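You operate a simulated robot arm through the tools that you are given. There is no shell and no other tool. Be economical: measure what you need, move in short steps, check, and stop when the job is done.

You are at the controls of a simulated robot arm. One attempt, no reset.

JOB
Put the tin marked "Caps" from the navy bench top on top of the holed blue plate. Then stack the bottle labelled "26-31" from the navy bench top on top of the bottle that says "46-51". Then open the steel drawer in the bottle rack. Keep to this order.

Only the result counts: the job must be done as asked and must still hold three seconds after the hand-in. Knocking over, shifting, dropping, spilling or breaking anything else fails it. A push-on lid holds only when it is set on centred and level and pressed home; a screw cap is set on level and turned clockwise until tight.

ROBOT AND FRAMES
A 6-joint arm with a two-finger gripper on a trunk, on a base that drives. Base frame: it is fixed to the floor where the robot stands at the start and does not move with it; the origin is under the middle of the robot, x ahead of it, y to its left, z up; the surface under the hand at the start is at about z = 0.8. Lengths are in m, angles in rad, forces in N, time in s.
With the tool pointing down near the work surface it reaches from about 0.44 to 0.82 m from the robot's upright axis, wherever it stands. Its first joint turns from -2.897 to 2.897 rad. Places, roughly: steel drawer in the bottle rack [-5.8, 1.2, 0.8]. Payload 1.66 kg.
The tool frame sits at the grasp point between the pads (the TCP): z along the fingers, y along the line on which they close. The tips reach 0.016 m beyond it. Largest opening 0.111 m; the body of the gripper starts 0.104 m behind the TCP.
Orientation is that of the tool frame in the base frame, as a unit quaternion [x, y, z, w]. With the fingers straight down and closing along the base's y, the tool's x points along the base's -x, its y along +y and its z along -z.

CONTROLS
- The arm moves only by the tool jog_arm. Its argument "deltas" is a list of rows, each an object of numbers (a shift or turn left out is 0, a gripper value left out holds the last): "dx", "dy", "dz": the shift along the base's x, y, z in m; "ax", "ay", "az": the turn, a rotation vector about the base's x, y, z in rad; "fingers": the finger opening in m, from 0 to 0.111. In form: [{"dx": .., "dy": .., "dz": .., "ax": .., "ay": .., "az": .., "fingers": ..}, ...]. A call has 1 to 8 rows; each row is the pose to reach, as a shift and turn from the pose commanded when the call began. A row lasts 0.2 s, in which the tool goes at most 0.05 m and 0.15 rad; a call with a longer step from one row to the next is refused whole, and so is a gripper value outside its range. A pose out of reach is approached as far as the arm can. The call stops where the force on the tool passes 40 N (or 10 N more than at its start, if that is more) or the arm is blocked; 0.2 s more then pass. The fingers move at their own pace and stop on an object; they squeeze with about 30 N. The grip force told is the motor's: it shows also when the fingers shut on nothing. Time passes only in rows, and 0.2 s behind the last, so rows that repeat a pose let the fingers close. It gives the time, the measured TCP pose, the force on the tool (base axes), the opening and the grip force at its end, in the units of the frame above (readings bear some noise), with the torque about the TCP (base axes, N m) and any sound that the robot's microphone picked up.
- Cameras (640 x 400 px; columns grow to the right, rows downward): "scene" is now at [0.0522, 0.1477, 1.5617]; the picture's right is [-0.50, -0.86, 0.00], its down [-0.56, 0.33, -0.76] and it looks along [0.66, -0.38, -0.65] (base axes); focal length 249 px, centre (320, 200). "wrist" rides on the gripper at [0.07, 0.014, -0.143] in the tool frame; the picture's right is [-0.19, 0.98, 0.00], its down [-0.87, -0.17, -0.47] and it looks along [-0.46, -0.09, 0.88] (tool axes); focal length 230 px, centre (320, 200). There is no depth. A picture from a camera that has moved, and an enlarged one, comes with that camera's place and axes in the base frame and with its lens.
- get_image(camera): a new picture of that camera. No time passes.
- slide_trunk(by): slides the trunk up (or, below 0, down) by that many m; the arm and the scene camera ride with it, the base frame stays. It gives what a move gives, with no picture.
- steer(legs): drives the robot by 1 to 6 legs, each [ahead, left, turn to the left] in m, m and rad, along the robot's own axes; the way and the turn of a leg run together, so that a leg with both is an arc; at most 1.5 m and 3.142 rad a leg. The arm and the cameras ride along, it lands a little off, and it stops where it bumps. It gives what a move gives.
- head_to(pan, tilt): turns the head with the scene camera to pan (to the left, within 2.094 rad either way) and tilt (down, from -0.506 to 1.204), counted from straight ahead of the robot. It gives what a move gives.
- inspect(camera, box): a new picture of the part [left, top, right, bottom] of that camera's present view, enlarged. No time passes.
- sign_off(): hands the job in; it is judged then, once.

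Go step by step. Nothing tells you exact positions but the pictures and the camera data: compare them with the known pose of the tool, close in by small moves and look again before you grip or let go. The budget is 165 turns and 128 pictures, counting those below and the enlarged ones. Unless the task says otherwise, let go and move clear before handing in.

The tools are called as a command line: name --argument value ..., lists and objects as JSON in quotes. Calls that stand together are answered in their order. jog_arm: Moves the arm, as the interface text tells. Its arguments: {"type":"object","properties":{"deltas":{"type":"array","items":{"type":"object","properties":{"dx":{"type":"number"},"dy":{"type":"number"},"dz":{"type":"number"},"ax":{"type":"number"},"ay":{"type":"number"},"az":{"type":"number"},"fingers":{"type":"number"}}}}},"required":["deltas"]} The other tools are called the same way: slide_trunk (by) slides the trunk up or down; steer (legs) drives the base; head_to (pan, tilt) turns the head that bears the scene camera; get_image (camera) takes a picture; inspect (camera, box) takes an enlarged picture of a part of a camera's view; sign_off () hands the job in.

At the start:

```text
clock: 0.0
tcp_pos: [0.3885, -0.2645, 1.1184]
orientation: [0.0, 1.0, 0.0, 0.0]
wrist_force: [0.1, 0.2, 0.9]
torque: [0.02, -0.01, 0.01]
grip_width: 0.1107
finger_force: 0.2
trunk travel left (down, up): [-0.15, 0.44]
robot x, y, heading: [-0.0016, -0.0011, 0.006]
head pan, tilt: [-0.529, 0.702]
```

scene: 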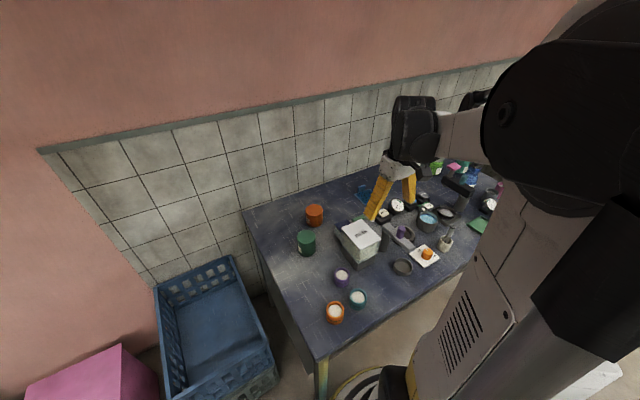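
wrist: 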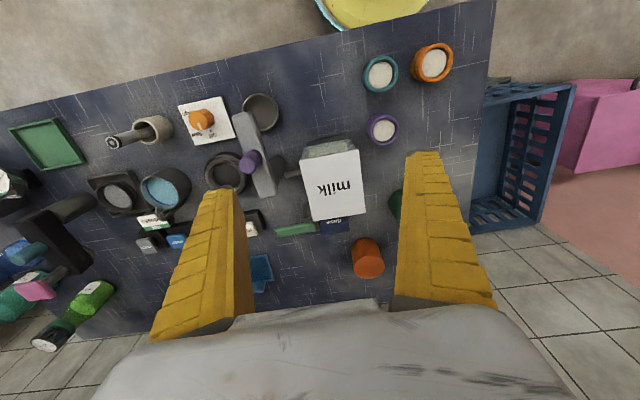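

The bench is ahead with many small items; I need enlarged views to find the labels.

inspect --camera "wrist" --box '[0, 60, 240, 360]'

inspect --camera "wrist" --box '[200, 20, 480, 300]'

inspect --camera "scene" --box '[240, 140, 520, 350]'

```text
1.33 times, centred on (120, 210) of wrist
camera zoom: at [0.3197, -0.2525, 1.2622], right [0.19, 0.98, 0.0], down [0.87, -0.17, 0.47], along [0.46, -0.09, -0.88], focal length 307 px, centre (587, 187)
```

zoom: 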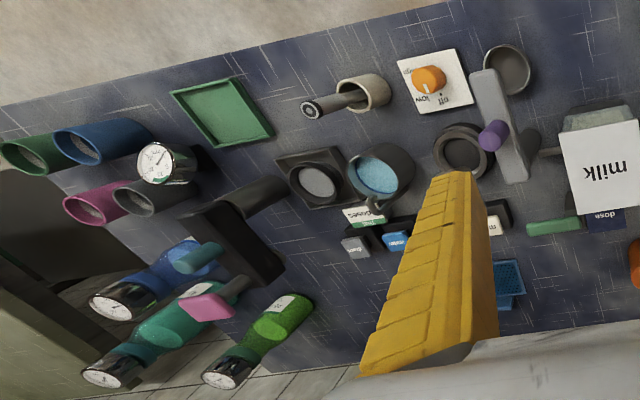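

```text
1.43 times, centred on (340, 160) of wrist
camera zoom: at [0.3197, -0.2525, 1.2622], right [0.19, 0.98, 0.0], down [0.87, -0.17, 0.47], along [0.46, -0.09, -0.88], focal length 329 px, centre (291, 257)
```

zoom: 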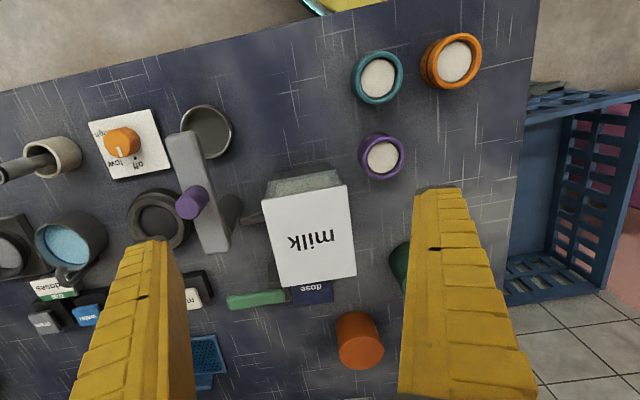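

```text
1.90 times, centred on (380, 245) of scene
camera zoom: at [0.0522, 0.1477, 1.5617], right [-0.5, -0.86, 0.0], down [-0.56, 0.33, -0.76], along [0.66, -0.38, -0.65], focal length 475 px, centre (206, 114)
```

zoom: 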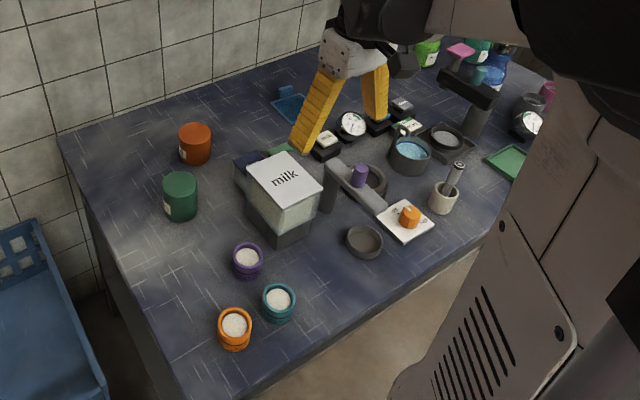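

inspect --camera "scene" --box '[290, 190, 350, 270]'

inspect --camera "scene" --box '[410, 140, 510, 240]'

inspect --camera "scene" --box '[340, 170, 410, 230]'

```text
5.00 times, centred on (320, 230) of scene
camera zoom: at [0.0522, 0.1477, 1.5617], right [-0.5, -0.86, 0.0], down [-0.56, 0.33, -0.76], along [0.66, -0.38, -0.65], focal length 1247 px, centre (320, 50)
```

zoom: 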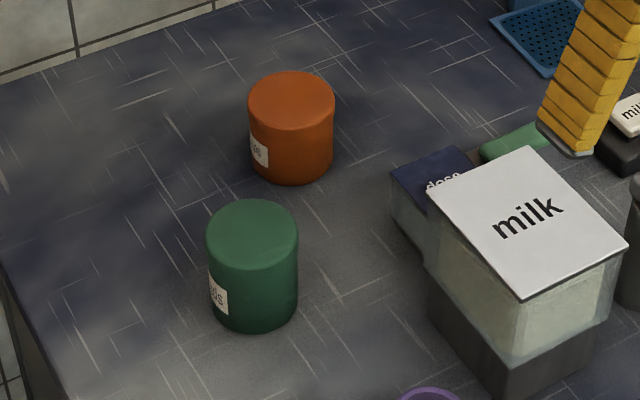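

```text
4.00 times, centred on (460, 190) of scene
camera zoom: at [0.0522, 0.1477, 1.5617], right [-0.5, -0.86, 0.0], down [-0.56, 0.33, -0.76], along [0.66, -0.38, -0.65], focal length 998 px, centre (-240, 240)
```

zoom: 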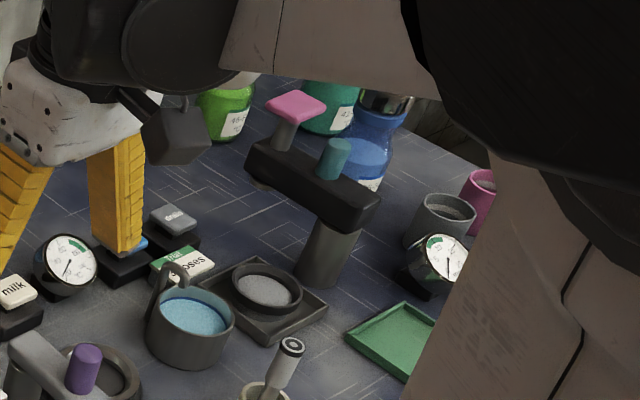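

```text
6.67 times, centred on (375, 200) of scene
camera zoom: at [0.0522, 0.1477, 1.5617], right [-0.5, -0.86, 0.0], down [-0.56, 0.33, -0.76], along [0.66, -0.38, -0.65], focal length 1662 px, centre (-47, 200)
```

zoom: 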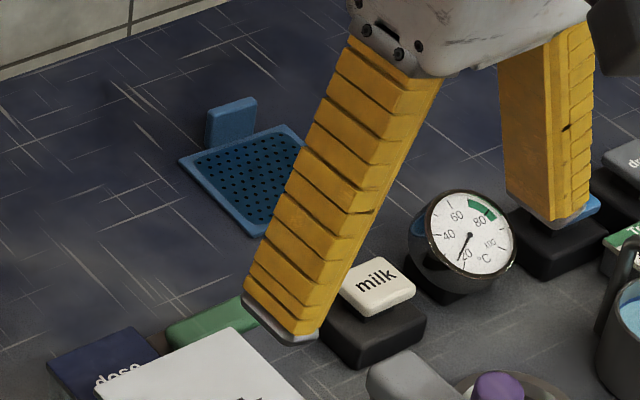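

The red and green tins carry side labels facing +y; I'll swing the hand to their left side to read them (also clears the scene camera's view).

jog_arm --deltas '[{"dx": 0.016, "dy": 0.04, "dz": 0, "az": -0.12}, {"dx": 0.032, "dy": 0.08, "dz": 0, "az": -0.24}, {"dx": 0.05, "dy": 0.12, "dz": 0, "az": -0.36}, {"dx": 0.07, "dy": 0.16, "dz": 0, "az": -0.48}, {"dx": 0.09, "dy": 0.2, "dz": 0, "az": -0.6}, {"dx": 0.11, "dy": 0.24, "dz": 0, "az": -0.72}, {"dx": 0.13, "dy": 0.28, "dz": 0, "az": -0.84}, {"dx": 0.15, "dy": 0.32, "dz": 0, "az": -0.96}]'

jog_arm --deltas '[{"dx": 0.016, "dy": 0.03, "dz": -0.03, "az": -0.12}, {"dx": 0.032, "dy": 0.06, "dz": -0.06, "az": -0.24}, {"dx": 0.05, "dy": 0.09, "dz": -0.09, "az": -0.36}, {"dx": 0.06, "dy": 0.12, "dz": -0.12, "az": -0.48}, {"dx": 0.06, "dy": 0.12, "dz": -0.14, "az": -0.6}]'

get_image --camera "wrist"

get_image --camera "scene"

```text
clock: 1.8
tcp_pos: [0.5375, 0.0567, 1.1194]
orientation: [0.462, 0.887, 0.0, 0.0]
wrist_force: [0.4, 0.9, -0.1]
torque: [0.01, 0.02, -0.01]
grip_width: 0.1109
finger_force: 0.0
trunk travel left (down, up): [-0.15, 0.44]
robot x, y, heading: [-0.0043, 0.0001, -0.002]
head pan, tilt: [-0.529, 0.702]
```

```text
clock: 3.0
tcp_pos: [0.5968, 0.1762, 0.9787]
orientation: [0.704, 0.71, -0.001, 0.0]
wrist_force: [0.5, 0.0, -0.1]
torque: [-0.01, -0.05, -0.01]
grip_width: 0.1109
finger_force: 0.1
trunk travel left (down, up): [-0.15, 0.44]
robot x, y, heading: [0.0007, -0.0013, 0.0]
head pan, tilt: [-0.529, 0.702]
```

```text
119 pictures are left
camera wrist: at [0.6107, 0.2441, 1.1223], right [0.98, -0.18, 0.0], down [-0.16, -0.87, 0.47], along [-0.09, -0.46, -0.88], focal length 230 px, centre (320, 200)
```

wrist: 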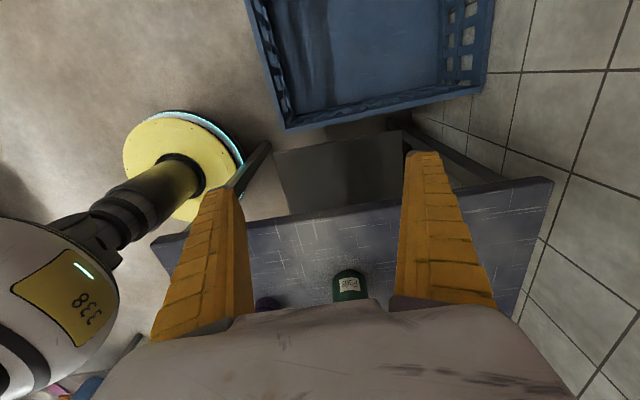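

```text
118 pictures are left
camera scene: at [0.0522, 0.1478, 1.5617], right [-0.5, -0.86, 0.0], down [-0.56, 0.33, -0.76], along [0.66, -0.38, -0.65], focal length 249 px, centre (320, 200)
```

scene: 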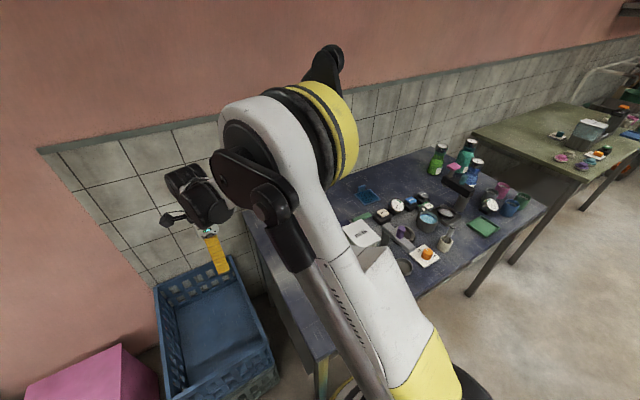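

inspect --camera "wrist" --box '[320, 260, 380, 310]'

inspect --camera "scene" --box '[340, 130, 550, 280]'

inspect --camera "scene" --box '[420, 135, 490, 190]'

```text
8.00 times, centred on (350, 285) of wrist
camera zoom: at [0.6107, 0.2441, 1.1223], right [0.98, -0.18, 0.0], down [-0.16, -0.87, 0.47], along [-0.09, -0.46, -0.88], focal length 1841 px, centre (80, -480)
```

zoom: 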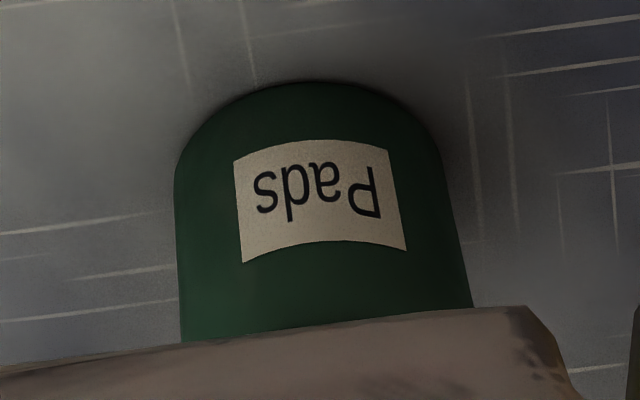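

```text
2.67 times, centred on (445, 205) of scene
camera zoom: at [0.0522, 0.1478, 1.5617], right [-0.5, -0.86, 0.0], down [-0.56, 0.33, -0.76], along [0.66, -0.38, -0.65], focal length 665 px, centre (-13, 187)
```

zoom: 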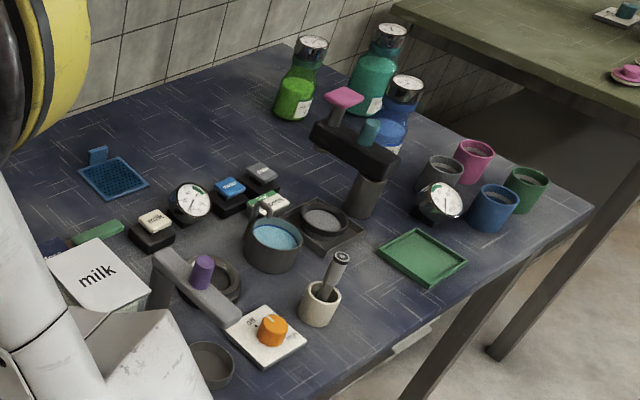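

```text
7.27 times, centred on (455, 162) of scene
camera zoom: at [0.0522, 0.1478, 1.5617], right [-0.5, -0.86, 0.0], down [-0.56, 0.33, -0.76], along [0.66, -0.38, -0.65], focal length 1814 px, centre (-662, 473)
```

zoom: 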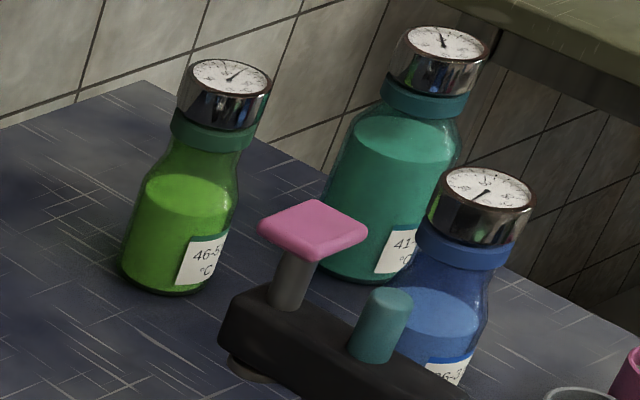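

Green is "Pads"; the orange-red one should be "Caps". Bottles: green "46-5x", blue "26-3x". I move over the orange-red tin to confirm and localise it.

jog_arm --deltas '[{"dx": 0.014, "dy": -0.038}, {"dx": 0.028, "dy": -0.076}, {"dx": 0.042, "dy": -0.114}, {"dx": 0.056, "dy": -0.152}, {"dx": 0.07, "dy": -0.19}, {"dx": 0.084, "dy": -0.228}, {"dx": 0.1, "dy": -0.262}, {"dx": 0.11, "dy": -0.29}]'

get_image --camera "wrist"

```text
clock: 4.8
tcp_pos: [0.7076, -0.118, 0.9774]
orientation: [0.704, 0.71, 0.0, 0.0]
wrist_force: [-0.2, 0.0, 0.3]
torque: [0.01, 0.03, 0.01]
grip_width: 0.111
finger_force: 0.0
trunk travel left (down, up): [-0.15, 0.44]
robot x, y, heading: [-0.0035, 0.0004, 0.0]
head pan, tilt: [-0.529, 0.702]
```

```text
114 pictures are left
camera wrist: at [0.7204, -0.0489, 1.1197], right [0.98, -0.18, 0.0], down [-0.16, -0.87, 0.47], along [-0.08, -0.46, -0.88], focal length 230 px, centre (320, 200)
```

wrist: 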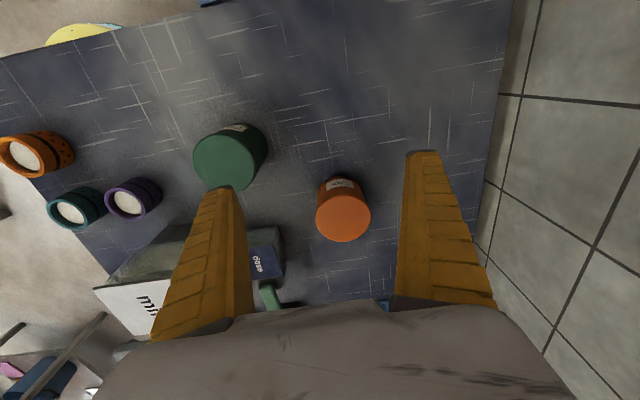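

inspect --camera "wrist" --box '[300, 160, 396, 256]'

get_image --camera "scene"

```text
4.17 times, centred on (348, 208) of wrist
camera zoom: at [0.7204, -0.0489, 1.1197], right [0.98, -0.18, 0.0], down [-0.16, -0.87, 0.47], along [-0.08, -0.46, -0.88], focal length 959 px, centre (203, 167)
```

zoom: 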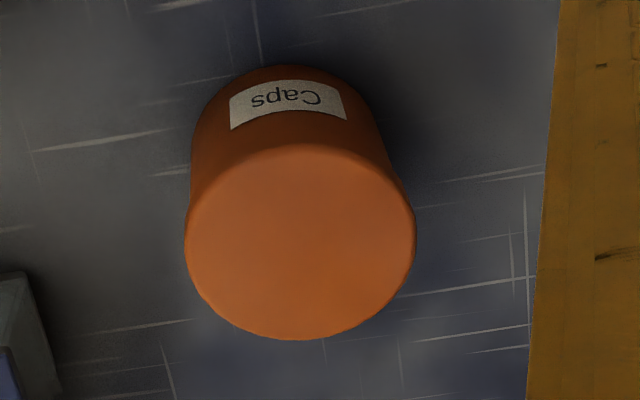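

```text
112 pictures are left
camera scene: at [0.0524, 0.1474, 1.5617], right [-0.5, -0.86, 0.0], down [-0.56, 0.33, -0.76], along [0.66, -0.38, -0.65], focal length 249 px, centre (320, 200)
```

scene: 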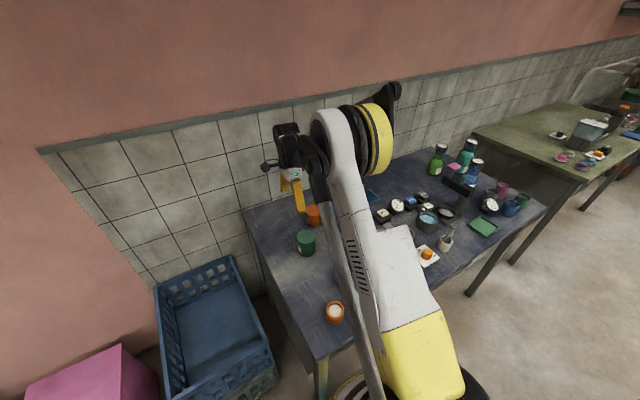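

"Caps" confirmed, tin at about (0.722, -0.220), top ~0.857. I move above it and check centring.

jog_arm --deltas '[{"dx": 0.007, "dy": -0.04, "dz": 0.0, "fingers": 0.1}, {"dx": 0.0144, "dy": -0.08}, {"dx": 0.0144, "dy": -0.102, "dz": -0.03}, {"dx": 0.0144, "dy": -0.102, "dz": -0.07}]'

get_image --camera "wrist"

```text
clock: 5.8
tcp_pos: [0.7223, -0.218, 0.9067]
orientation: [0.704, 0.711, 0.0, 0.0]
wrist_force: [0.5, 0.7, 0.3]
torque: [-0.02, 0.0, 0.04]
grip_width: 0.1004
finger_force: 0.1
trunk travel left (down, up): [-0.15, 0.44]
robot x, y, heading: [-0.0027, 0.0009, -0.002]
head pan, tilt: [-0.529, 0.702]
```

```text
111 pictures are left
camera wrist: at [0.7358, -0.1492, 1.0499], right [0.98, -0.18, 0.0], down [-0.16, -0.87, 0.47], along [-0.08, -0.46, -0.88], focal length 230 px, centre (320, 200)
```

wrist: 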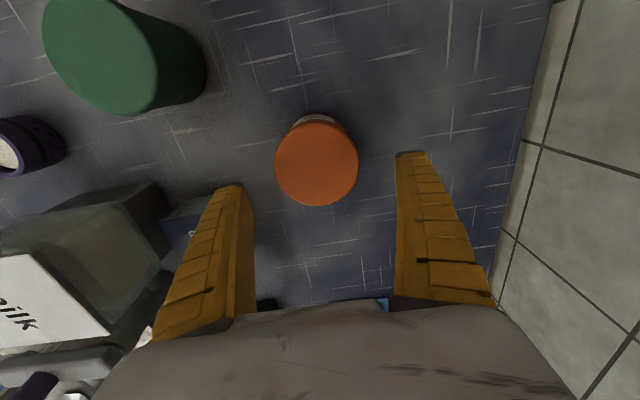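

jog_arm --deltas '[{"dx": -0.0005, "dy": 0.004, "dz": -0.04}, {"dx": -0.0005, "dy": 0.004, "dz": -0.072}, {"dx": -0.0005, "dy": 0.004, "dz": -0.072, "fingers": 0.04}, {"dx": -0.0005, "dy": 0.004, "dz": -0.072, "fingers": 0.04}, {"dx": -0.0005, "dy": 0.004, "dz": -0.072, "fingers": 0.04}]'

get_image --camera "wrist"

```text
clock: 7.0
tcp_pos: [0.7224, -0.215, 0.8368]
orientation: [0.704, 0.711, 0.0, 0.0]
wrist_force: [0.3, -0.1, 0.2]
torque: [-0.02, 0.02, 0.0]
grip_width: 0.0694
finger_force: 30.0
trunk travel left (down, up): [-0.15, 0.44]
robot x, y, heading: [-0.0003, -0.0041, 0.001]
head pan, tilt: [-0.529, 0.702]
```

```text
110 pictures are left
camera wrist: at [0.7354, -0.1456, 0.9798], right [0.98, -0.18, 0.0], down [-0.16, -0.87, 0.47], along [-0.08, -0.46, -0.88], focal length 230 px, centre (320, 200)
```

wrist: 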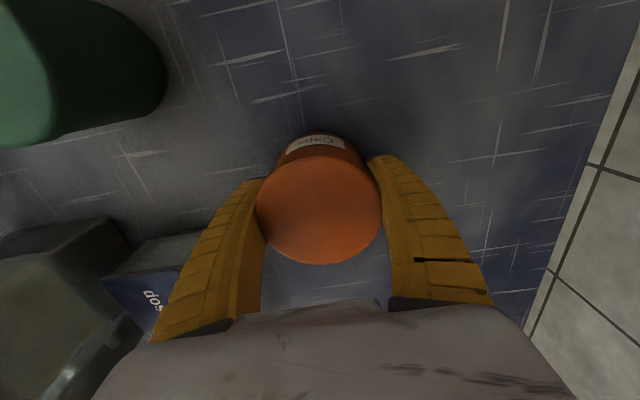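

Tin is held. Lift and drive right along the bench so the plate is in reach.

jog_arm --deltas '[{"dz": 0.04}, {"dz": 0.08}, {"dz": 0.12}, {"dz": 0.16}]'

steer --legs '[[0, -0.25, 0]]'

get_image --camera "wrist"

get_image --camera "scene"

```text
clock: 8.0
tcp_pos: [0.7222, -0.2119, 0.9978]
orientation: [0.703, 0.711, 0.001, 0.001]
wrist_force: [1.0, -0.9, 0.0]
torque: [0.04, -0.03, 0.02]
grip_width: 0.0424
finger_force: 1.8
trunk travel left (down, up): [-0.15, 0.44]
robot x, y, heading: [-0.002, -0.0025, 0.002]
head pan, tilt: [-0.529, 0.702]
```

```text
clock: 9.8
tcp_pos: [0.7219, -0.4633, 0.9979]
orientation: [0.703, 0.712, 0.0, 0.0]
wrist_force: [0.1, 0.2, -0.3]
torque: [0.0, 0.0, 0.01]
grip_width: 0.0423
finger_force: 1.2
trunk travel left (down, up): [-0.15, 0.44]
robot x, y, heading: [-0.0025, -0.2512, -0.001]
head pan, tilt: [-0.529, 0.702]
```

```text
109 pictures are left
camera wrist: at [0.7359, -0.3947, 1.1405], right [0.98, -0.18, 0.0], down [-0.16, -0.87, 0.47], along [-0.08, -0.46, -0.88], focal length 230 px, centre (320, 200)
```

wrist: 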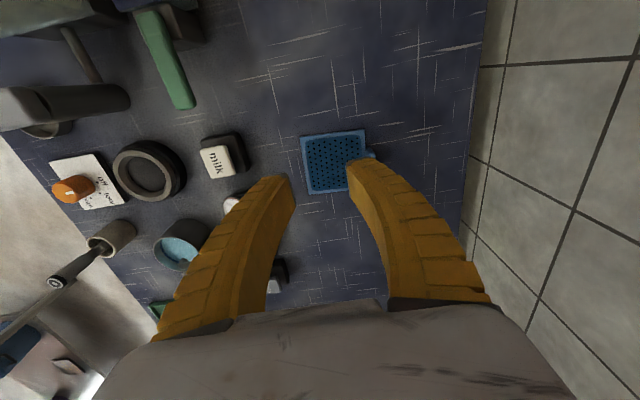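

```text
108 pictures are left
camera scene: at [0.0522, -0.1043, 1.5618], right [-0.5, -0.86, 0.0], down [-0.56, 0.33, -0.76], along [0.66, -0.38, -0.65], focal length 249 px, centre (320, 200)
```

scene: 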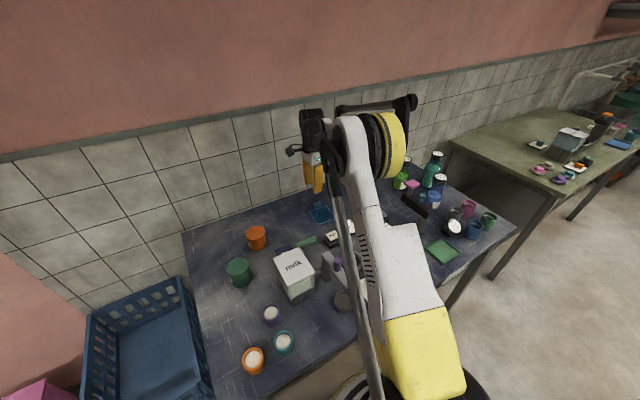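

The tin slipped out on lifting. I'll check that it still stands, and return.

inspect --camera "scene" --box '[200, 200, 340, 310]'

inspect --camera "wrist" --box '[280, 100, 400, 220]'

```text
3.64 times, centred on (270, 255) of scene
camera zoom: at [0.0522, -0.1043, 1.5618], right [-0.5, -0.86, 0.0], down [-0.56, 0.33, -0.76], along [0.66, -0.38, -0.65], focal length 907 px, centre (502, 0)
```

zoom: 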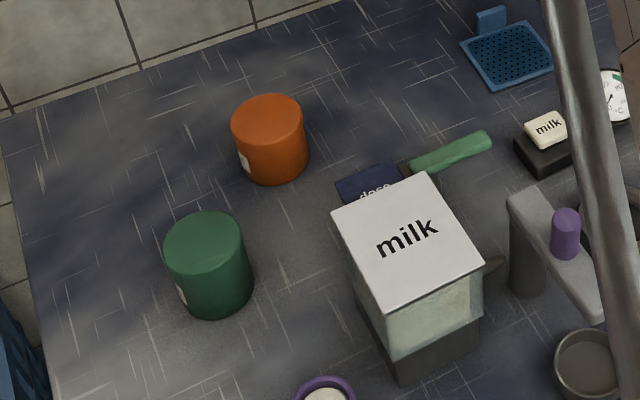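

```text
3.33 times, centred on (340, 160) of wrist
camera zoom: at [0.7359, -0.3947, 1.1405], right [0.98, -0.18, 0.0], down [-0.16, -0.87, 0.47], along [-0.08, -0.46, -0.88], focal length 767 px, centre (253, 333)
```

zoom: 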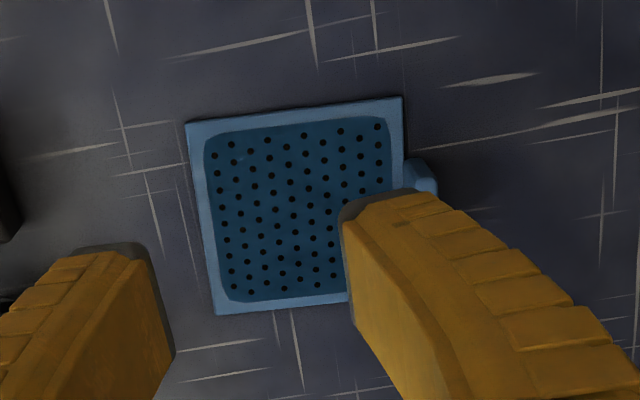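

The tin still stands upright in place. I'll regrasp it deeper and closing along y (which also keeps the fingers off the plate's tab), lifting slowly.

jog_arm --deltas '[{"dy": 0.035, "az": 0.14, "fingers": 0.1}, {"dy": 0.07, "az": 0.28}, {"dy": 0.105, "az": 0.42}, {"dy": 0.14, "az": 0.56}, {"dy": 0.175, "az": 0.7}, {"dy": 0.21, "az": 0.84}, {"dy": 0.25, "az": 0.98}, {"dy": 0.25, "az": 1.12}]'

jog_arm --deltas '[{"az": 0.14}, {"az": 0.28, "dz": -0.03}, {"az": 0.45, "dz": -0.06}, {"az": 0.45, "dz": -0.08}]'

get_image --camera "wrist"

```text
clock: 11.6
tcp_pos: [0.7225, -0.2146, 0.9984]
orientation: [0.217, 0.976, 0.0, 0.0]
wrist_force: [-0.6, -0.2, 0.9]
torque: [-0.03, -0.01, 0.02]
grip_width: 0.1007
finger_force: 0.1
trunk travel left (down, up): [-0.15, 0.44]
robot x, y, heading: [-0.0032, -0.2505, 0.0]
head pan, tilt: [-0.529, 0.702]
```

```text
refused: row 3 steps farther than a row can; nothing moved
```

```text
105 pictures are left
camera wrist: at [0.6661, -0.1728, 1.1404], right [0.59, 0.81, 0.0], down [0.71, -0.52, 0.47], along [0.38, -0.28, -0.88], focal length 230 px, centre (320, 200)
```

wrist: 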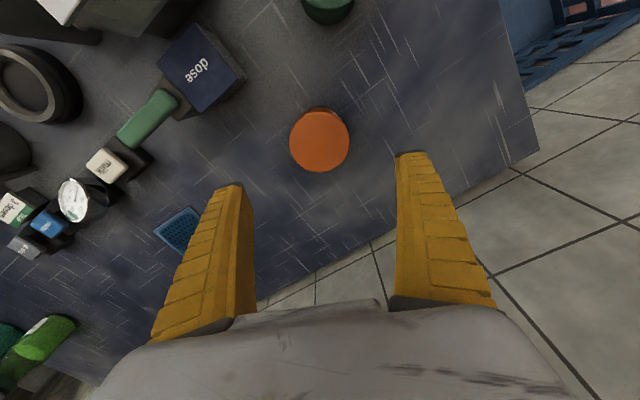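

jog_arm --deltas '[{"az": 0.14}, {"az": 0.28, "dz": -0.03}, {"az": 0.42, "dz": -0.06}, {"az": 0.44, "dz": -0.08}]'

get_image --camera "wrist"

```text
clock: 12.6
tcp_pos: [0.7235, -0.2139, 0.9178]
orientation: [0.0, 1.0, 0.0, 0.0]
wrist_force: [-1.2, 0.3, -0.7]
torque: [-0.01, 0.0, -0.04]
grip_width: 0.1006
finger_force: 0.5
trunk travel left (down, up): [-0.15, 0.44]
robot x, y, heading: [-0.0004, -0.2496, 0.001]
head pan, tilt: [-0.529, 0.702]
```

```text
104 pictures are left
camera wrist: at [0.6543, -0.2017, 1.0601], right [0.19, 0.98, 0.0], down [0.87, -0.17, 0.47], along [0.46, -0.09, -0.88], focal length 230 px, centre (320, 200)
```

wrist: 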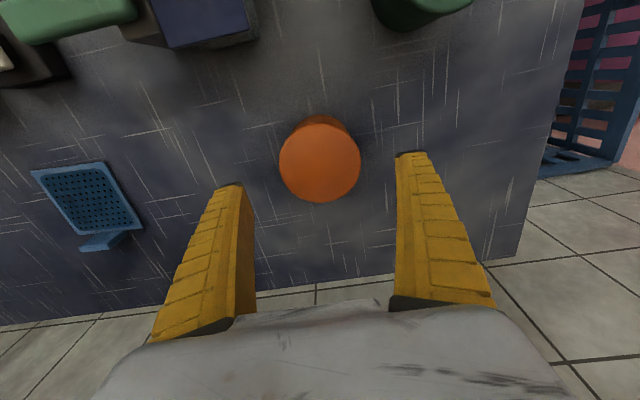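

jog_arm --deltas '[{"dx": -0.004, "dz": -0.04}, {"dx": -0.004, "dz": -0.08}, {"dx": -0.004, "dz": -0.092}, {"dx": -0.004, "dz": -0.092, "fingers": 0.0}, {"dx": -0.004, "dz": -0.092, "fingers": 0.0}, {"dx": -0.004, "dz": -0.092, "fingers": 0.0}]'

jog_arm --deltas '[{"dz": 0.003}, {"dz": 0.007}, {"dz": 0.012}, {"dz": 0.018}, {"dz": 0.024}, {"dz": 0.03}]'

get_image --camera "wrist"

```text
clock: 14.0
tcp_pos: [0.7161, -0.2146, 0.8252]
orientation: [0.0, 1.0, 0.0, 0.0]
wrist_force: [1.0, -0.3, -0.4]
torque: [0.03, 0.02, 0.01]
grip_width: 0.0699
finger_force: 30.1
trunk travel left (down, up): [-0.15, 0.44]
robot x, y, heading: [0.0006, -0.2573, -0.002]
head pan, tilt: [-0.529, 0.702]
```

```text
clock: 15.4
tcp_pos: [0.718, -0.2133, 0.8556]
orientation: [0.0, 1.0, 0.0, 0.0]
wrist_force: [0.4, -0.4, -1.4]
torque: [0.01, 0.02, 0.0]
grip_width: 0.0698
finger_force: 29.7
trunk travel left (down, up): [-0.15, 0.44]
robot x, y, heading: [-0.001, -0.2502, -0.001]
head pan, tilt: [-0.529, 0.702]
```

```text
103 pictures are left
camera wrist: at [0.6487, -0.2011, 0.998], right [0.19, 0.98, 0.0], down [0.87, -0.17, 0.47], along [0.46, -0.09, -0.88], focal length 230 px, centre (320, 200)
```

wrist: 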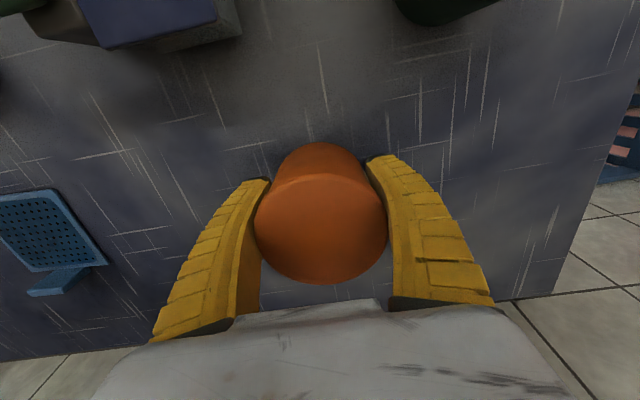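

Held now. Carry it slowly over toward the plate and look.

jog_arm --deltas '[{"dz": 0.015}, {"dz": 0.035}, {"dy": -0.02, "dz": 0.05}, {"dy": -0.045, "dz": 0.06}, {"dy": -0.075, "dz": 0.06}, {"dx": 0.005, "dy": -0.105, "dz": 0.06}, {"dx": 0.01, "dy": -0.135, "dz": 0.06}, {"dx": 0.012, "dy": -0.16, "dz": 0.06}]'

get_image --camera "wrist"

```text
clock: 17.2
tcp_pos: [0.7311, -0.373, 0.9166]
orientation: [0.0, 1.0, 0.0, 0.0]
wrist_force: [-0.5, 0.2, -2.0]
torque: [0.01, 0.0, 0.01]
grip_width: 0.07
finger_force: 30.1
trunk travel left (down, up): [-0.15, 0.44]
robot x, y, heading: [0.0003, -0.2494, 0.001]
head pan, tilt: [-0.529, 0.702]
```

```text
102 pictures are left
camera wrist: at [0.6616, -0.3608, 1.0588], right [0.19, 0.98, 0.0], down [0.87, -0.17, 0.47], along [0.46, -0.09, -0.88], focal length 230 px, centre (320, 200)
```

wrist: 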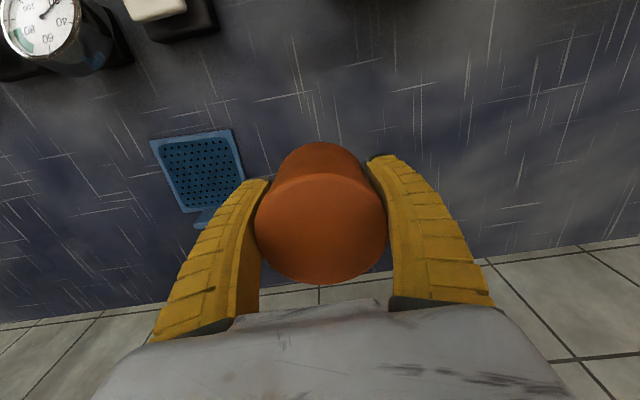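

inspect --camera "wrist" --box '[140, 110, 280, 230]'

```text
3.33 times, centred on (210, 170) of wrist
camera zoom: at [0.6616, -0.3608, 1.0588], right [0.19, 0.98, 0.0], down [0.87, -0.17, 0.47], along [0.46, -0.09, -0.88], focal length 767 px, centre (687, 300)
```

zoom: 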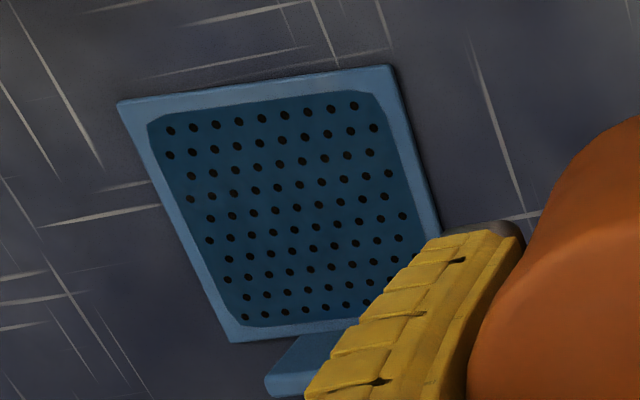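

jog_arm --deltas '[{"dx": 0.001, "dy": -0.03}, {"dx": 0.002, "dy": -0.06}, {"dx": 0.002, "dy": -0.09}, {"dx": 0.002, "dy": -0.12}, {"dx": 0.002, "dy": -0.136}, {"dx": 0.002, "dy": -0.136, "dz": -0.02}]'

get_image --camera "wrist"

get_image --camera "scene"

```text
clock: 18.6
tcp_pos: [0.7324, -0.5076, 0.8962]
orientation: [0.0, 1.0, 0.0, 0.0]
wrist_force: [0.1, 0.0, -1.9]
torque: [-0.04, 0.01, -0.01]
grip_width: 0.07
finger_force: 29.6
trunk travel left (down, up): [-0.15, 0.44]
robot x, y, heading: [-0.0034, -0.2497, -0.001]
head pan, tilt: [-0.529, 0.702]
```

```text
100 pictures are left
camera wrist: at [0.664, -0.4955, 1.0389], right [0.19, 0.98, 0.0], down [0.87, -0.17, 0.47], along [0.46, -0.09, -0.88], focal length 230 px, centre (320, 200)
```

wrist: 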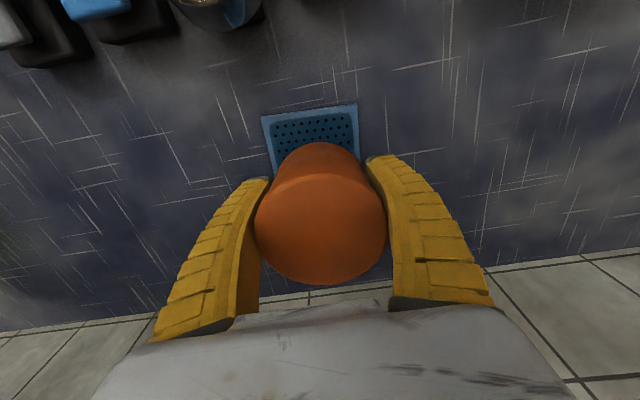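

```text
99 pictures are left
camera scene: at [0.0525, -0.1037, 1.5617], right [-0.5, -0.86, 0.0], down [-0.56, 0.33, -0.76], along [0.66, -0.38, -0.65], focal length 249 px, centre (320, 200)
```

scene: 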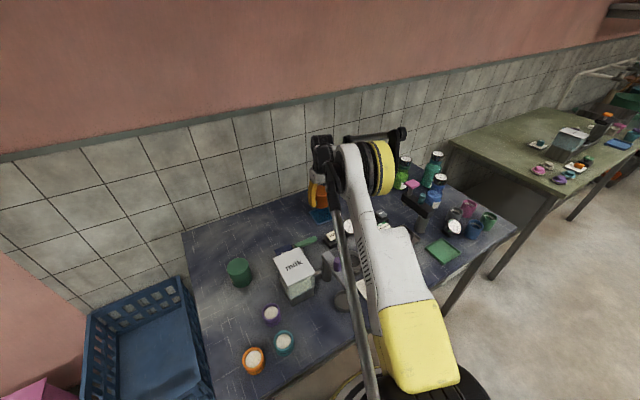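

jog_arm --deltas '[{"dx": 0.001, "dy": -0.002, "dz": -0.02}, {"dx": 0.001, "dy": -0.002, "dz": -0.04}, {"dx": 0.001, "dy": -0.002, "dz": -0.055}]'

get_image --camera "wrist"

```text
clock: 19.4
tcp_pos: [0.7339, -0.5112, 0.8395]
orientation: [0.0, 1.0, 0.0, 0.0]
wrist_force: [0.7, 0.6, -2.7]
torque: [-0.01, 0.01, -0.02]
grip_width: 0.0699
finger_force: 29.8
trunk travel left (down, up): [-0.15, 0.44]
robot x, y, heading: [0.0006, -0.2531, 0.001]
head pan, tilt: [-0.529, 0.702]
```

```text
98 pictures are left
camera wrist: at [0.6657, -0.4987, 0.9822], right [0.19, 0.98, 0.0], down [0.87, -0.17, 0.47], along [0.46, -0.09, -0.88], focal length 230 px, centre (320, 200)
```

wrist: 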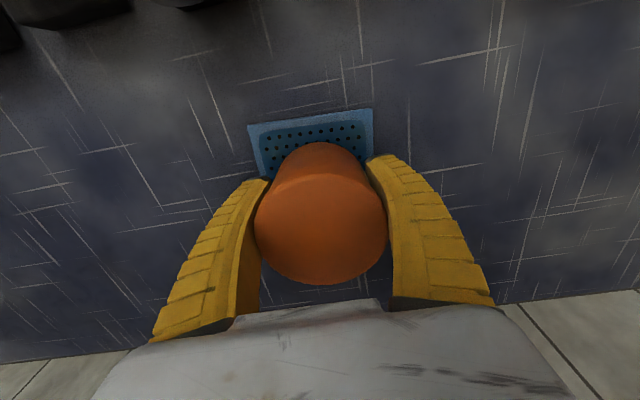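

jog_arm --deltas '[{"dx": -0.002, "dz": -0.003}, {"dx": -0.002, "dz": -0.005}, {"dx": -0.002, "dz": -0.007}]'

```text
clock: 20.2
tcp_pos: [0.7327, -0.5119, 0.8337]
orientation: [0.0, 1.0, -0.001, 0.001]
wrist_force: [-0.1, 0.7, -2.0]
torque: [0.02, -0.01, 0.01]
grip_width: 0.0701
finger_force: 29.9
trunk travel left (down, up): [-0.15, 0.44]
robot x, y, heading: [0.0009, -0.2509, -0.006]
head pan, tilt: [-0.529, 0.702]
```

jog_arm --deltas '[{"dz": -0.002}, {"dz": -0.0035}]'

get_image --camera "wrist"

```text
clock: 20.8
tcp_pos: [0.7316, -0.5111, 0.8303]
orientation: [0.0, 1.0, 0.0, -0.001]
wrist_force: [0.6, 1.1, -2.0]
torque: [0.03, 0.01, -0.02]
grip_width: 0.0699
finger_force: 29.9
trunk travel left (down, up): [-0.15, 0.44]
robot x, y, heading: [0.0021, -0.2498, 0.002]
head pan, tilt: [-0.529, 0.702]
```

```text
97 pictures are left
camera wrist: at [0.6631, -0.4989, 0.9728], right [0.19, 0.98, 0.0], down [0.87, -0.17, 0.47], along [0.46, -0.09, -0.88], focal length 230 px, centre (320, 200)
```

wrist: 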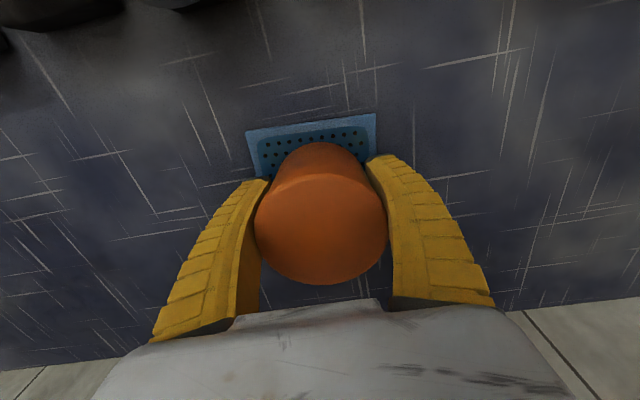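

jog_arm --deltas '[{"dz": -0.0015}, {"dz": -0.003}]'

jog_arm --deltas '[{"dz": -0.001}, {"dz": -0.002}]'

```text
clock: 21.4
tcp_pos: [0.732, -0.5105, 0.8284]
orientation: [0.0, 1.0, -0.001, 0.001]
wrist_force: [5.7, -2.7, 17.2]
torque: [0.02, 0.07, -0.06]
grip_width: 0.0702
finger_force: 30.2
trunk travel left (down, up): [-0.15, 0.44]
robot x, y, heading: [0.0009, -0.2541, 0.001]
head pan, tilt: [-0.529, 0.702]
```

```text
clock: 22.0
tcp_pos: [0.7312, -0.5114, 0.8273]
orientation: [0.0, 1.0, 0.0, 0.0]
wrist_force: [4.2, -3.8, 19.9]
torque: [-0.13, -0.08, -0.06]
grip_width: 0.07
finger_force: 30.3
trunk travel left (down, up): [-0.15, 0.44]
robot x, y, heading: [-0.0018, -0.2524, -0.001]
head pan, tilt: [-0.529, 0.702]
```

Contact at plate level; release and look.

jog_arm --deltas '[{"dz": 0.002}, {"dz": 0.002, "fingers": 0.09}, {"dz": 0.002, "fingers": 0.09}, {"dz": 0.03}, {"dz": 0.07}, {"dz": 0.11}, {"dz": 0.14, "dx": -0.03}, {"dz": 0.14, "dx": -0.08}]'

get_image --camera "wrist"

```text
clock: 23.8
tcp_pos: [0.6492, -0.5127, 0.9639]
orientation: [0.001, 1.0, 0.0, 0.0]
wrist_force: [-0.9, -0.1, 0.9]
torque: [-0.01, -0.02, 0.02]
grip_width: 0.0909
finger_force: 0.9
trunk travel left (down, up): [-0.15, 0.44]
robot x, y, heading: [-0.0007, -0.2525, 0.003]
head pan, tilt: [-0.529, 0.702]
```

```text
96 pictures are left
camera wrist: at [0.5806, -0.5004, 1.1076], right [0.19, 0.98, 0.0], down [0.87, -0.17, 0.47], along [0.46, -0.09, -0.88], focal length 230 px, centre (320, 200)
```

wrist: 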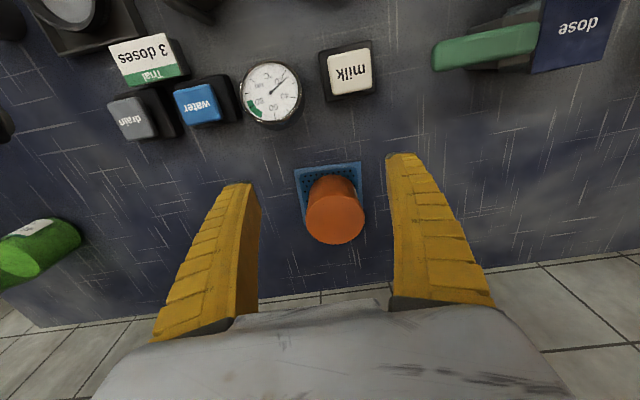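

inspect --camera "wrist" --box '[280, 150, 380, 250]'

jog_arm --deltas '[{"dz": 0.05, "dx": -0.02, "fingers": 0.1}, {"dz": 0.1, "dx": -0.04}, {"dz": 0.15, "dx": -0.06}, {"dz": 0.2, "dx": -0.08}, {"dz": 0.24, "dx": -0.1}]'

steer --legs '[[0, -0.45, 0]]'

get_image --camera "wrist"

get_image --camera "scene"

```text
4.00 times, centred on (330, 200) of wrist
camera zoom: at [0.5806, -0.5004, 1.1076], right [0.19, 0.98, 0.0], down [0.87, -0.17, 0.47], along [0.46, -0.09, -0.88], focal length 920 px, centre (280, 200)
```

zoom: 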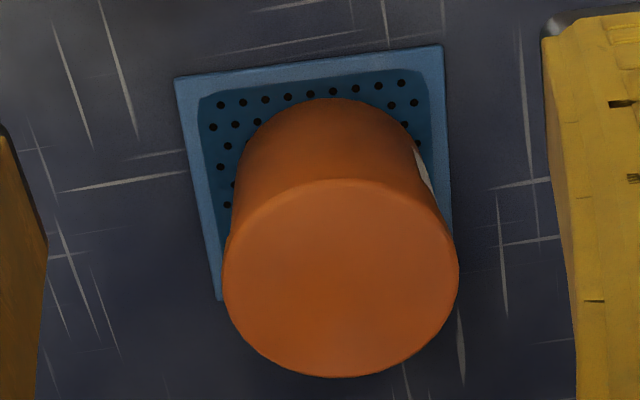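

```text
refused: row 1 steps farther than a row can; nothing moved
```

```text
clock: 26.6
tcp_pos: [0.6496, -0.9703, 0.9649]
orientation: [0.002, 1.0, 0.0, 0.0]
wrist_force: [-0.3, 0.0, -0.2]
torque: [0.0, -0.03, 0.0]
grip_width: 0.0909
finger_force: 1.3
trunk travel left (down, up): [-0.15, 0.44]
robot x, y, heading: [0.0003, -0.708, -0.006]
head pan, tilt: [-0.529, 0.702]
```

```text
94 pictures are left
camera wrist: at [0.5811, -0.9578, 1.1069], right [0.19, 0.98, 0.0], down [0.87, -0.17, 0.47], along [0.46, -0.09, -0.88], focal length 230 px, centre (320, 200)
```

wrist: 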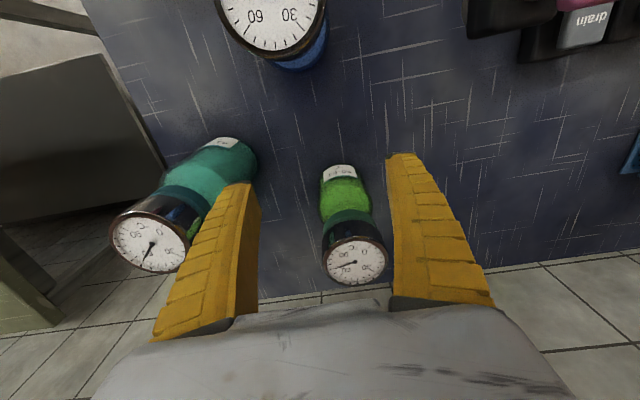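

```text
93 pictures are left
camera scene: at [0.0523, -0.5601, 1.5618], right [-0.51, -0.86, 0.0], down [-0.56, 0.33, -0.76], along [0.66, -0.39, -0.65], focal length 249 px, centre (320, 200)
```

scene: 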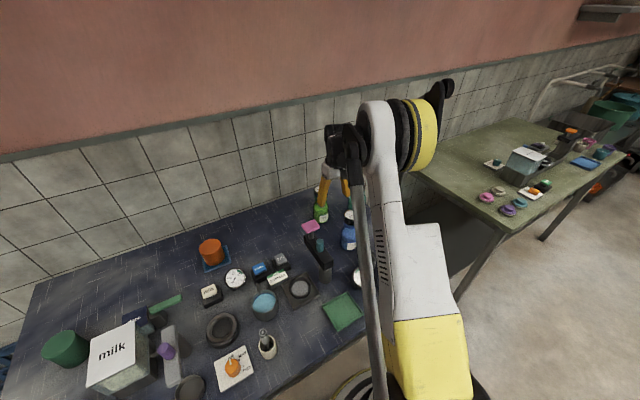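

The raise was refused, yet the drive cleared the bottles without contact. Now raise straight up and survey the bottles.

jog_arm --deltas '[{"dz": 0.03}, {"dz": 0.07}, {"dz": 0.11}, {"dz": 0.15}, {"dz": 0.18, "dx": -0.03}, {"dz": 0.2, "dx": -0.07}, {"dz": 0.2, "dx": -0.11}, {"dz": 0.2, "dx": -0.15}]'

get_image --camera "wrist"

get_image --camera "scene"

```text
clock: 28.4
tcp_pos: [0.4972, -0.9726, 1.1669]
orientation: [0.0, 1.0, 0.0, 0.0]
wrist_force: [-0.2, -0.2, -0.3]
torque: [-0.02, -0.04, -0.04]
grip_width: 0.0911
finger_force: 0.9
trunk travel left (down, up): [-0.15, 0.44]
robot x, y, heading: [0.0008, -0.7051, -0.006]
head pan, tilt: [-0.529, 0.702]
```

```text
92 pictures are left
camera wrist: at [0.4288, -0.959, 1.3087], right [0.19, 0.98, 0.0], down [0.87, -0.17, 0.47], along [0.46, -0.09, -0.88], focal length 230 px, centre (320, 200)
```

wrist: 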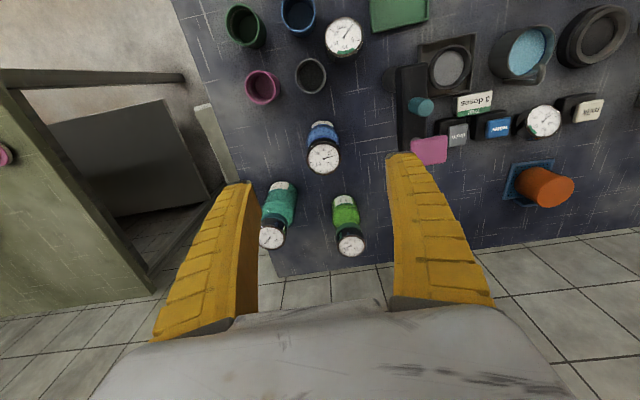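

```text
91 pictures are left
camera scene: at [0.0513, -0.5595, 1.5618], right [-0.51, -0.86, 0.0], down [-0.56, 0.33, -0.76], along [0.66, -0.39, -0.65], focal length 249 px, centre (320, 200)
```

scene: 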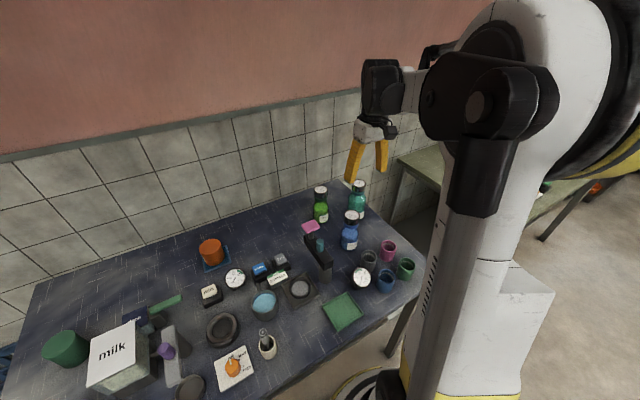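

inspect --camera "scene" --box '[290, 170, 400, 260]'

inspect --camera "wrist" --box '[240, 100, 400, 270]'

```text
4.44 times, centred on (345, 215) of scene
camera zoom: at [0.0513, -0.5595, 1.5618], right [-0.51, -0.86, 0.0], down [-0.56, 0.33, -0.76], along [0.66, -0.39, -0.65], focal length 1108 px, centre (209, 133)
```

zoom: 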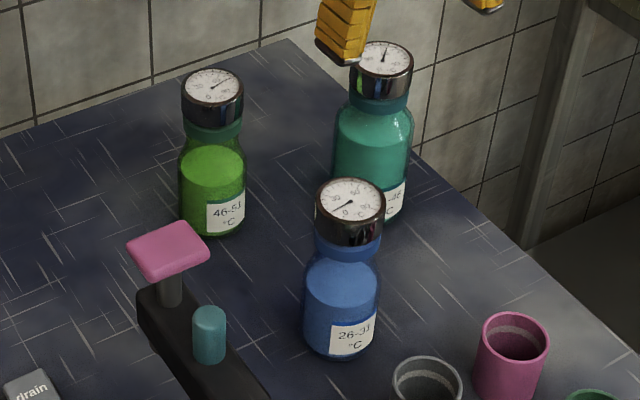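

```text
2.35 times, centred on (320, 185) of wrist
camera zoom: at [0.4288, -0.959, 1.3087], right [0.19, 0.98, 0.0], down [0.87, -0.17, 0.47], along [0.46, -0.09, -0.88], focal length 541 px, centre (320, 235)
```

zoom: 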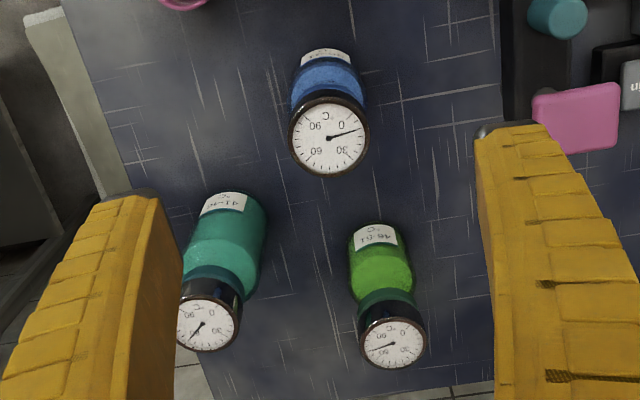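

inspect --camera "scene" --box '[330, 200, 370, 255]'

```text
7.27 times, centred on (350, 228) of scene
camera zoom: at [0.0513, -0.5595, 1.5618], right [-0.51, -0.86, 0.0], down [-0.56, 0.33, -0.76], along [0.66, -0.39, -0.65], focal length 1814 px, centre (102, 0)
```

zoom: 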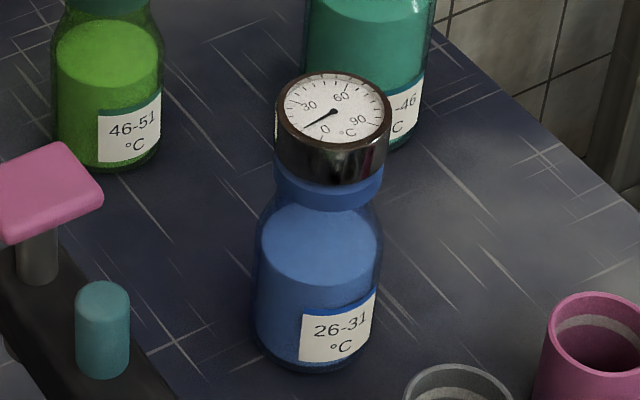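

Green = 46-51 at ≈(0.731,-0.957), blue = 26-31 at ≈(0.540,-0.974), tops ≈0.95. I approach above blue.

jog_arm --deltas '[{"dx": 0.02, "dz": -0.04}, {"dx": 0.043, "dz": -0.08}, {"dx": 0.043, "dz": -0.12}, {"dx": 0.043, "dz": -0.147}]'

get_image --camera "wrist"

get_image --camera "scene"

```text
clock: 29.4
tcp_pos: [0.543, -0.9715, 1.018]
orientation: [0.001, 1.0, 0.001, 0.0]
wrist_force: [0.6, -0.5, 0.7]
torque: [0.01, -0.03, -0.01]
grip_width: 0.0909
finger_force: 0.9
trunk travel left (down, up): [-0.15, 0.44]
robot x, y, heading: [-0.0013, -0.7071, 0.003]
head pan, tilt: [-0.529, 0.702]
```

```text
87 pictures are left
camera wrist: at [0.4744, -0.9585, 1.1603], right [0.19, 0.98, 0.0], down [0.87, -0.17, 0.47], along [0.46, -0.09, -0.88], focal length 230 px, centre (320, 200)
```

wrist: 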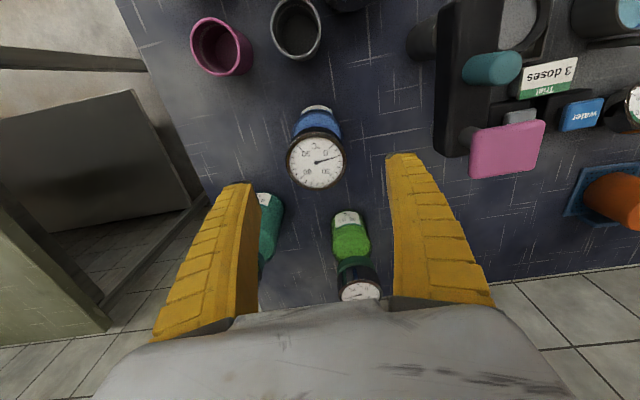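

```text
86 pictures are left
camera scene: at [0.0525, -0.5598, 1.5617], right [-0.5, -0.86, 0.0], down [-0.56, 0.33, -0.76], along [0.66, -0.39, -0.65], focal length 249 px, centre (320, 200)
```

scene: 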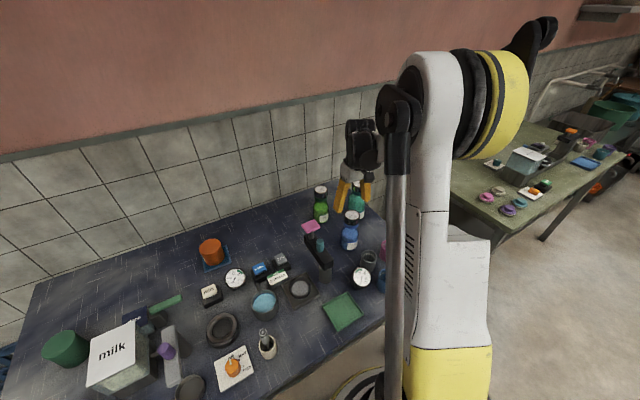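

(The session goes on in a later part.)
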